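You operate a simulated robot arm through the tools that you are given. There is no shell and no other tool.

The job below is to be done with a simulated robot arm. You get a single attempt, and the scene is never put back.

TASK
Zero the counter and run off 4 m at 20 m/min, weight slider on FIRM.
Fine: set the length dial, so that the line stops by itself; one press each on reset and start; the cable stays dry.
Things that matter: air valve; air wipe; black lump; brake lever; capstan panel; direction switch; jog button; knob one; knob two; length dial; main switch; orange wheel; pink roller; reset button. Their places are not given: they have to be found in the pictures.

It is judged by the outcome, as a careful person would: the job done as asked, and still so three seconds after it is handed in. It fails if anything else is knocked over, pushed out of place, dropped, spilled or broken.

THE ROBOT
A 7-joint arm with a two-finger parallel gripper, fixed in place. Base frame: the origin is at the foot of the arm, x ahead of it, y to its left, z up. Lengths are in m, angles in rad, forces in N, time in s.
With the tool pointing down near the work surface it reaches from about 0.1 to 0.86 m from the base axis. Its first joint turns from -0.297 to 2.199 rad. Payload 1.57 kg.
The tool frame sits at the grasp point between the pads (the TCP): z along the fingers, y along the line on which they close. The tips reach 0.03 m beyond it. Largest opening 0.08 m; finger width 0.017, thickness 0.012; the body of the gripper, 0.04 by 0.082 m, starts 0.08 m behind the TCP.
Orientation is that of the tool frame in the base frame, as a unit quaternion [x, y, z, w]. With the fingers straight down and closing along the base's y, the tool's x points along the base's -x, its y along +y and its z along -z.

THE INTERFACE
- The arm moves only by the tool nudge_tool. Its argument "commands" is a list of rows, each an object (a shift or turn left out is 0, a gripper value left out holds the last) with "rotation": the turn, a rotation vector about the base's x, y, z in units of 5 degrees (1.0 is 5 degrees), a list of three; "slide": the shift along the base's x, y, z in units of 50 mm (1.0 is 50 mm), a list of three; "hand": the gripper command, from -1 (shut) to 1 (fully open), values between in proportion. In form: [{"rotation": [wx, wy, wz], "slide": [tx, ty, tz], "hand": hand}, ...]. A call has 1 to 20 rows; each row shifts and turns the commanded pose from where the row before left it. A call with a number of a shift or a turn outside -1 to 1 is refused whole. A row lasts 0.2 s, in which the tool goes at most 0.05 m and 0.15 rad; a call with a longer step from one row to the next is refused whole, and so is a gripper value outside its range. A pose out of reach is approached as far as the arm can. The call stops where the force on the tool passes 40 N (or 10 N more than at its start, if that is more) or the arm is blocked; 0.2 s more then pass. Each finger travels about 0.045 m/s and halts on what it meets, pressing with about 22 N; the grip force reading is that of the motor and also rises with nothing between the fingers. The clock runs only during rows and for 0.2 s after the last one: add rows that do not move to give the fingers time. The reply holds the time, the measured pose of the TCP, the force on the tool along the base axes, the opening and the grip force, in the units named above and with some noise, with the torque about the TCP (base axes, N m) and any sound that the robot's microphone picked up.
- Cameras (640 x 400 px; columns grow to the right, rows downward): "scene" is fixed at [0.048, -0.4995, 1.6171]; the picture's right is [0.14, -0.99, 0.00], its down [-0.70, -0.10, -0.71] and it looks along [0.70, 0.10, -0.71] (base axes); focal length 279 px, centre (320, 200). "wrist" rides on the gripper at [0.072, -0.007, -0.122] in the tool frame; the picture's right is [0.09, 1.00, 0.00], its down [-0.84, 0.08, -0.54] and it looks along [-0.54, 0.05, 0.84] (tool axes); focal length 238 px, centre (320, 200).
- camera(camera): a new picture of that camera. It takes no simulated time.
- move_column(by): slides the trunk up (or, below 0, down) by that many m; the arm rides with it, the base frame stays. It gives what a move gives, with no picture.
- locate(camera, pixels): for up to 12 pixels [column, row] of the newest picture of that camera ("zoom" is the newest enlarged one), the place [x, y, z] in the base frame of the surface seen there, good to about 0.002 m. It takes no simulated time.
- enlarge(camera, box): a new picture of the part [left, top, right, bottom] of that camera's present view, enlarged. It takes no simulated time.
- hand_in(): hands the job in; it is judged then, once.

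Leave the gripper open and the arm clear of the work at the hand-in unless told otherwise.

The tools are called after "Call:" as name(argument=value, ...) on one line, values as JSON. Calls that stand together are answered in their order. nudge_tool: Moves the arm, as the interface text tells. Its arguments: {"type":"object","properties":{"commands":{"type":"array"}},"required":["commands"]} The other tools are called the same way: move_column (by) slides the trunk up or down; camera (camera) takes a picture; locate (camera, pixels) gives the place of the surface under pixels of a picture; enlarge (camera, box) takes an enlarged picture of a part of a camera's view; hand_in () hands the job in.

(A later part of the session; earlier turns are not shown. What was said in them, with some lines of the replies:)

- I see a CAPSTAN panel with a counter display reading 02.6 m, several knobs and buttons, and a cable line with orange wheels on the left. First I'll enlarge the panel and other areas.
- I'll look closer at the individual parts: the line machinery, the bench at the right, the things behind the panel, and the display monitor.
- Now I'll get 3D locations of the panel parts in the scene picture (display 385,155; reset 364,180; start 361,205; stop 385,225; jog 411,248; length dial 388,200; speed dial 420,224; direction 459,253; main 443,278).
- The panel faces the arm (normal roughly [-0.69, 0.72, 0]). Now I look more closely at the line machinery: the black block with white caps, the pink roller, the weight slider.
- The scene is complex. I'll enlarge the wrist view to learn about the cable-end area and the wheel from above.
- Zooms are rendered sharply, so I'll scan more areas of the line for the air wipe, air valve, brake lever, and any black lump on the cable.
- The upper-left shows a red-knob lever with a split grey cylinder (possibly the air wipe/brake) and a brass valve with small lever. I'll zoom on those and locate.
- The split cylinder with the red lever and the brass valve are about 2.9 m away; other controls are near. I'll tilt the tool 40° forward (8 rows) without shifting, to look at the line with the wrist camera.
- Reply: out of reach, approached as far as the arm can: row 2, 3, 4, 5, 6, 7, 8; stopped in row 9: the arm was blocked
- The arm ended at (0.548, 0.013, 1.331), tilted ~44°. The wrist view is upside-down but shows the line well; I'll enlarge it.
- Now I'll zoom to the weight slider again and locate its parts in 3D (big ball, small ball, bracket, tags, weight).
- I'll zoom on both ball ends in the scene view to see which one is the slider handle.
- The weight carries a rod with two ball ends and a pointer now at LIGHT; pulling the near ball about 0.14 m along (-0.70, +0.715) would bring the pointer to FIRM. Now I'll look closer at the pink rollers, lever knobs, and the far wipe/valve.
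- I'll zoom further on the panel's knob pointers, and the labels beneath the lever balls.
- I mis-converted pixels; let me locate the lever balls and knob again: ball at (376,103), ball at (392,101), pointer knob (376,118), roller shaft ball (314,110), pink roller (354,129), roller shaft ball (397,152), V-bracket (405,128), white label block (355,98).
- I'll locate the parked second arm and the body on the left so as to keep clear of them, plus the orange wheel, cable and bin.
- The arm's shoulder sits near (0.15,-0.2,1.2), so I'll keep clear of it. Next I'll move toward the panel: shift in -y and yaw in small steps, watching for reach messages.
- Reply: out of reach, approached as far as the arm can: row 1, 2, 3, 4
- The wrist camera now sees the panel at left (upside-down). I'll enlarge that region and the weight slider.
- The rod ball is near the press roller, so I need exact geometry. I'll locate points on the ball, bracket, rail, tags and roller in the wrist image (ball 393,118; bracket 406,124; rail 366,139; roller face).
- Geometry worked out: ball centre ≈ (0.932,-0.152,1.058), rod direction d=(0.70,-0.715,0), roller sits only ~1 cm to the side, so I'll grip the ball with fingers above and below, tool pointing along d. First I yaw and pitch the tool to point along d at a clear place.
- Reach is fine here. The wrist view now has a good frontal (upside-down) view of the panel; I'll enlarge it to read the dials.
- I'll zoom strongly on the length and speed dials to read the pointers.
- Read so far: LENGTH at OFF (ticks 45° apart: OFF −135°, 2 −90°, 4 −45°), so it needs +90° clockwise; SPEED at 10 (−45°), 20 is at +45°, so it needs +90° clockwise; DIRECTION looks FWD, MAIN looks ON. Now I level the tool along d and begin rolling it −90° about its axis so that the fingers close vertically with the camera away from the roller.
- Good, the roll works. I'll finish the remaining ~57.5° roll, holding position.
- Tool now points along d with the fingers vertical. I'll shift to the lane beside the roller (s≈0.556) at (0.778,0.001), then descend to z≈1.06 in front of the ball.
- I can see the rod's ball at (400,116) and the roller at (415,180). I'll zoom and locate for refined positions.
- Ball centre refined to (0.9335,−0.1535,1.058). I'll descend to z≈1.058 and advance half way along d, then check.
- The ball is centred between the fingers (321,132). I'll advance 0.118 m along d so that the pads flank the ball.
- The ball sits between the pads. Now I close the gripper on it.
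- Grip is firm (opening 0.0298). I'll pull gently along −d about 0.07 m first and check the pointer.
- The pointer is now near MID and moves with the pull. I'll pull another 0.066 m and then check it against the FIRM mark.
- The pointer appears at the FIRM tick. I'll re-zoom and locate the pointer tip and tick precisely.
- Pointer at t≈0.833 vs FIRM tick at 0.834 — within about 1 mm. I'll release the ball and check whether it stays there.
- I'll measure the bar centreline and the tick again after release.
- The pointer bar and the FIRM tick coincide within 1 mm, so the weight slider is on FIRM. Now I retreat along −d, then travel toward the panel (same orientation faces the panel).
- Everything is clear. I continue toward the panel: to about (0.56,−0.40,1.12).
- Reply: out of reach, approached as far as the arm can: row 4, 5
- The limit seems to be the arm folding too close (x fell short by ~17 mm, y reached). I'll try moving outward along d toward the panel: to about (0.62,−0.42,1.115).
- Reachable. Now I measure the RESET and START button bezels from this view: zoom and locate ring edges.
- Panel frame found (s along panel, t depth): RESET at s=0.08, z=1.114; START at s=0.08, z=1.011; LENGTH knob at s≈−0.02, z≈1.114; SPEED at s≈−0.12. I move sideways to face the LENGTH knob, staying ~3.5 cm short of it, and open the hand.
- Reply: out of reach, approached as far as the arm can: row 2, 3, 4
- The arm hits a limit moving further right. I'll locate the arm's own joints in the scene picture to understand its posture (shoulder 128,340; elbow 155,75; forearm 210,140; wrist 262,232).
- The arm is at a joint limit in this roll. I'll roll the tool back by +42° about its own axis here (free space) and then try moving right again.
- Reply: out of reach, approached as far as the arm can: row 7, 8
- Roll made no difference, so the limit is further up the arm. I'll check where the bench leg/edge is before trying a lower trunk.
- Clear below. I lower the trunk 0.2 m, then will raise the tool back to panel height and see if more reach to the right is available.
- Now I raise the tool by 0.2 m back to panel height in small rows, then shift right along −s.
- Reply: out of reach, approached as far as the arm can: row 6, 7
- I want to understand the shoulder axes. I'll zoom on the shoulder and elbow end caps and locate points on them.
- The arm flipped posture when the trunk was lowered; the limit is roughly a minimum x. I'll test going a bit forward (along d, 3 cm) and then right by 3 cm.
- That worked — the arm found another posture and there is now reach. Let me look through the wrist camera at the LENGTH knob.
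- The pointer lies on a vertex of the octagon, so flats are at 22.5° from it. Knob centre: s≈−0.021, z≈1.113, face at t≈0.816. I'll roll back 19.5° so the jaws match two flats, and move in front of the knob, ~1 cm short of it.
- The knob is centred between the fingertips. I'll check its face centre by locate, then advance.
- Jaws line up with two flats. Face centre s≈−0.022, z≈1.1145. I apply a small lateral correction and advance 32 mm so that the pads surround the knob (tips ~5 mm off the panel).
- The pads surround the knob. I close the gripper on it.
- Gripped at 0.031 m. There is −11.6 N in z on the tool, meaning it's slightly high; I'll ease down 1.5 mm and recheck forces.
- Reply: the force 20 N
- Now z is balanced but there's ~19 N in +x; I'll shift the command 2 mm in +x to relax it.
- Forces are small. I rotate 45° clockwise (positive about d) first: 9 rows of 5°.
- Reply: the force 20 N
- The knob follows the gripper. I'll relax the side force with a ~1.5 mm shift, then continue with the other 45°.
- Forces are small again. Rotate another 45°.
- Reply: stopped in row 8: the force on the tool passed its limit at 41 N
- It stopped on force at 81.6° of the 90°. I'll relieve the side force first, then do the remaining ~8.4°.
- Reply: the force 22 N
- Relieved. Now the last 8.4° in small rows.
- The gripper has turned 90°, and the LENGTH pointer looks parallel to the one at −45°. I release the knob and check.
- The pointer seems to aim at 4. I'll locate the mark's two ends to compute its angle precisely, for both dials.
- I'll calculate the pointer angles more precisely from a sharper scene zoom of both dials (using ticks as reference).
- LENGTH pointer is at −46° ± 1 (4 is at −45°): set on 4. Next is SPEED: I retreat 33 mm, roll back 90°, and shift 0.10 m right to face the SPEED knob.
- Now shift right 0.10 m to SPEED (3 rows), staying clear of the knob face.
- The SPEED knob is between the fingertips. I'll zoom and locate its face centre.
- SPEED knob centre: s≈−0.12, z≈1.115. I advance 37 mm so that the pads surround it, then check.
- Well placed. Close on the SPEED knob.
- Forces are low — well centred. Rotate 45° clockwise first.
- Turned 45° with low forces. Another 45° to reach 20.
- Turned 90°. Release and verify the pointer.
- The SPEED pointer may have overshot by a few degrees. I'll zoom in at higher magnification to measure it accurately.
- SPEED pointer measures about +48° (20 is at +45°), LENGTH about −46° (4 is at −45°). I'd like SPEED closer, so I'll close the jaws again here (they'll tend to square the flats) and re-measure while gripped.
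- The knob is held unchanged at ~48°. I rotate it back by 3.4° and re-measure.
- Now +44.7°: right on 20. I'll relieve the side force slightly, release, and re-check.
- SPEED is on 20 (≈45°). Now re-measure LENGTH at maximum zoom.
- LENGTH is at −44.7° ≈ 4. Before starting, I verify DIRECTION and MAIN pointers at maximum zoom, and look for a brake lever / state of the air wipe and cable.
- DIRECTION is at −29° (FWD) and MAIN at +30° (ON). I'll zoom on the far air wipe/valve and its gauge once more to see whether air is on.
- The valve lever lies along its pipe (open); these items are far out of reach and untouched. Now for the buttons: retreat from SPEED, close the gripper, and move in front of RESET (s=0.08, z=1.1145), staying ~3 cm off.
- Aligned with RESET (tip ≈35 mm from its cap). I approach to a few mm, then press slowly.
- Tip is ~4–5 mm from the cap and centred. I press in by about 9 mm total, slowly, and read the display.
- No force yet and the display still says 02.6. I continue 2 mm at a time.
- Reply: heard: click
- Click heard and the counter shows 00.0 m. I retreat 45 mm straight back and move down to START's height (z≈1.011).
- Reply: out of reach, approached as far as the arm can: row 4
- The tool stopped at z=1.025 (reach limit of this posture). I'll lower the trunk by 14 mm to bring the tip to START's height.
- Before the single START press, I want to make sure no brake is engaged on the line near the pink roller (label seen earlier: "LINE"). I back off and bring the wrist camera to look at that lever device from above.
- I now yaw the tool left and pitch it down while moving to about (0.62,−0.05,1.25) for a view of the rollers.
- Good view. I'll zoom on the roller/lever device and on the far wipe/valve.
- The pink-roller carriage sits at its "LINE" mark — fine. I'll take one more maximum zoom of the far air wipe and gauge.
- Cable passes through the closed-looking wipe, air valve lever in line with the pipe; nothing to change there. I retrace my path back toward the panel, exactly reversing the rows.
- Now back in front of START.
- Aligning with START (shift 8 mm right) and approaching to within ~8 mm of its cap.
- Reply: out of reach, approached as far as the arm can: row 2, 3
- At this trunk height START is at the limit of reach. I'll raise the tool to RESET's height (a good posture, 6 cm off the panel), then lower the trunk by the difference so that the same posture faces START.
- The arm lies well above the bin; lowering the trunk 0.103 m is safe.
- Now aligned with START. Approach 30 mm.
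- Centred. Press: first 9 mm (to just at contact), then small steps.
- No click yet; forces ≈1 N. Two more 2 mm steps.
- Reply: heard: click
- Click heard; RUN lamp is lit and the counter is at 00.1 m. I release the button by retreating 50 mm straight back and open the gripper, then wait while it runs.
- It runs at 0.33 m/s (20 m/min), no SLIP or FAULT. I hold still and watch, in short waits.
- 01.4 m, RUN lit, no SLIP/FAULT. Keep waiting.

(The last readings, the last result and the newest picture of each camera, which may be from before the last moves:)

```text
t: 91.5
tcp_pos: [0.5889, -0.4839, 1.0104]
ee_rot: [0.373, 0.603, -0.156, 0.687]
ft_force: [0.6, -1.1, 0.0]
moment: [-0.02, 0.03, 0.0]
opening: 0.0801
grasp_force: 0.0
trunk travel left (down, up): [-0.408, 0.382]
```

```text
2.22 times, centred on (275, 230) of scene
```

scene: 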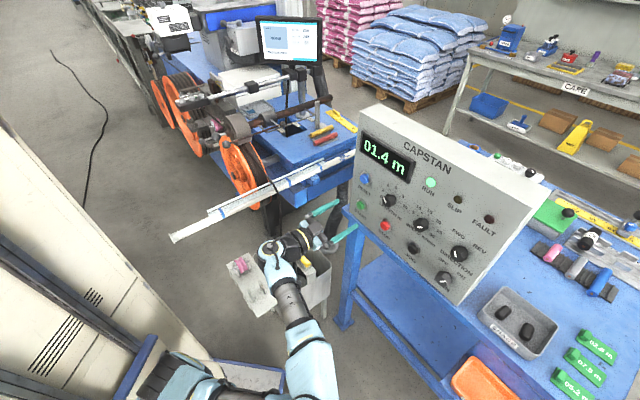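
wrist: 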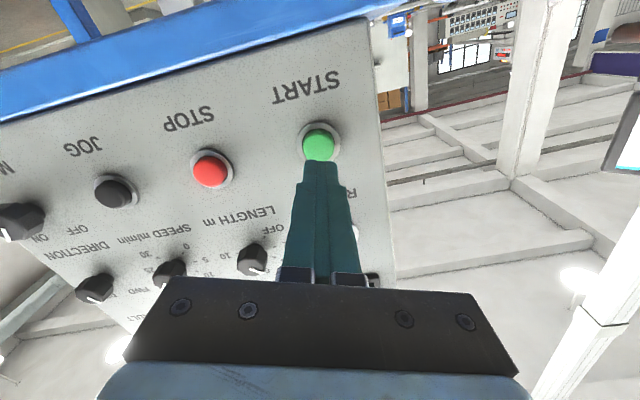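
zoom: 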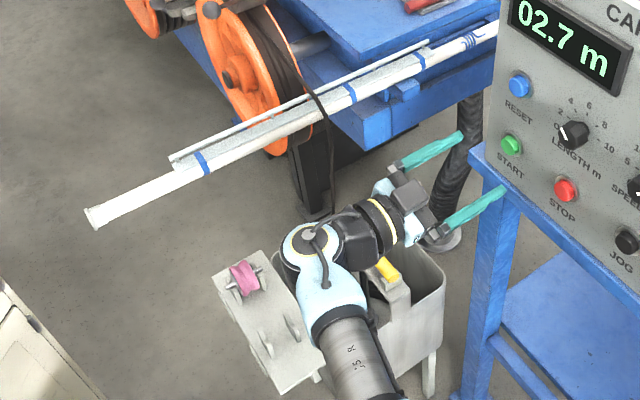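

02.7 m and running normally. Wait about 4–5 s more for the automatic stop.

Call:
nudge_tool(commands=[{}, {}, {}, {}, {}, {}, {}, {}, {}, {}, {}, {}, {}, {}, {}, {}, {}, {}, {}, {}])

Call:
enlarge(camera="scene", box=[335, 130, 515, 245])

```text
t: 95.7
tcp_pos: [0.589, -0.4832, 1.0122]
ee_rot: [0.373, 0.603, -0.156, 0.687]
ft_force: [0.1, -0.4, -0.4]
moment: [0.0, 0.01, 0.0]
opening: 0.0799
grasp_force: 0.1
trunk travel left (down, up): [-0.408, 0.382]
```

```text
3.48 times, centred on (425, 188) of scene
```

zoom: 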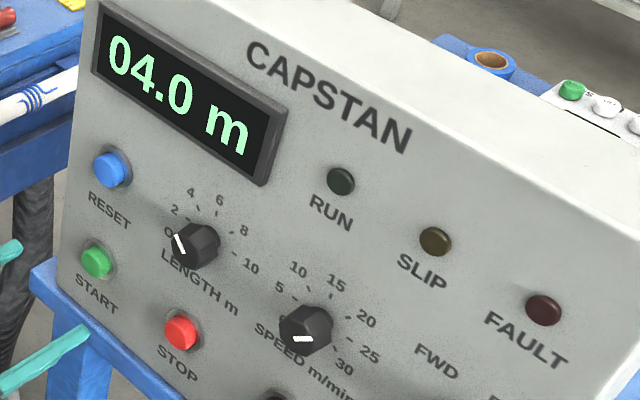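

The line stopped by itself at 04.0 m; RUN off, no SLIP/FAULT. I move the arm clear (back and up), gripper open, and verify the weight slider and scene.

Call:
nudge_tool(commands=[{"slide": [0, 0.6, 0.5]}, {"slide": [0, 0.6, 0.5]}, {"slide": [0, 0.6, 0.5]}, {"slide": [0, 0.6, 0.5]}, {"slide": [0, 0.4, 0.5]}, {}, {}])

Call:
camera(camera="scene")

Call:
enlarge(camera="scene", box=[260, 105, 310, 137])

Call:
enlarge(camera="scene", box=[335, 130, 515, 300])

```text
t: 97.3
tcp_pos: [0.5907, -0.3442, 1.1347]
ee_rot: [0.372, 0.604, -0.156, 0.687]
ft_force: [-0.1, 0.4, 0.2]
moment: [-0.01, 0.02, 0.01]
opening: 0.08
grasp_force: 0.1
trunk travel left (down, up): [-0.408, 0.382]
```

```text
taken
```

scene: 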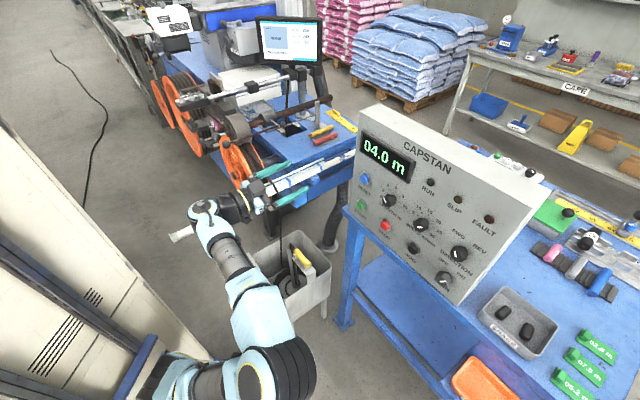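

```text
12.50 times, centred on (285, 121) of scene
```

zoom: 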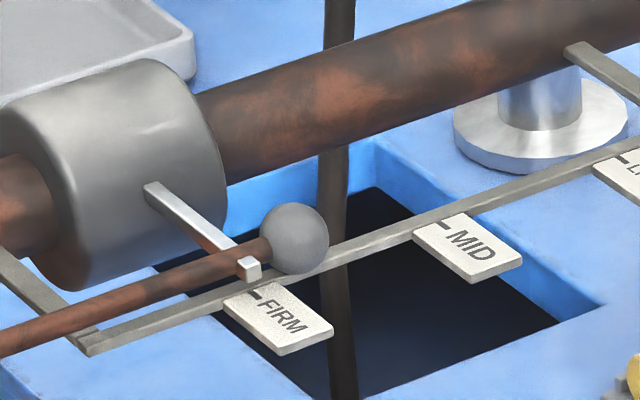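

```text
2.35 times, centred on (425, 215) of scene
```

zoom: 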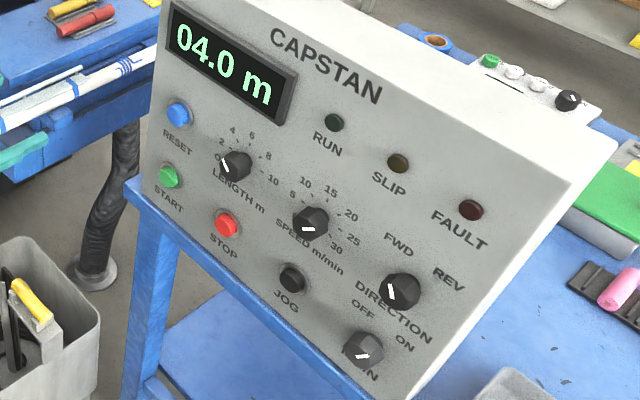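

Everything checks: counter 04.0 m, line stopped by itself, length 4, speed 20, FWD, pointer on FIRM, no fault lamps, the arm is clear and the gripper open. I hand the job in.

Call:
hand_in()

```text
The job is handed in.
```

The job is done and handed in. The counter was zeroed, the line ran off 4 m at 20 m/min and stopped by itself at 04.0 m.

- **Weight slider:** moved from LIGHT to FIRM; its pointer sat within about 1 mm of the FIRM mark and was still there after the run.
- **Dials:** length set from OFF to 4 and speed from 10 to 20. The direction switch was already on FWD and the main switch on ON, so I left both alone.
- **Buttons:** one press on reset (counter went to 00.0 m) and one on start.
- **The run:** the RUN lamp went out at the end, and SLIP and FAULT stayed dark each time I checked.
- **Cable dry:** I could not confirm this directly. The air wipe and air valve are about 2.9 m away, out of reach. From the pictures the valve lever lay along its pipe, which I took as open. The wipe looked closed around the cable, but with a gap I could not fully judge. I touched neither.

I did not identify a brake lever in the pictures, but the line ran freely. The gripper was left open and the arm clear of the work.
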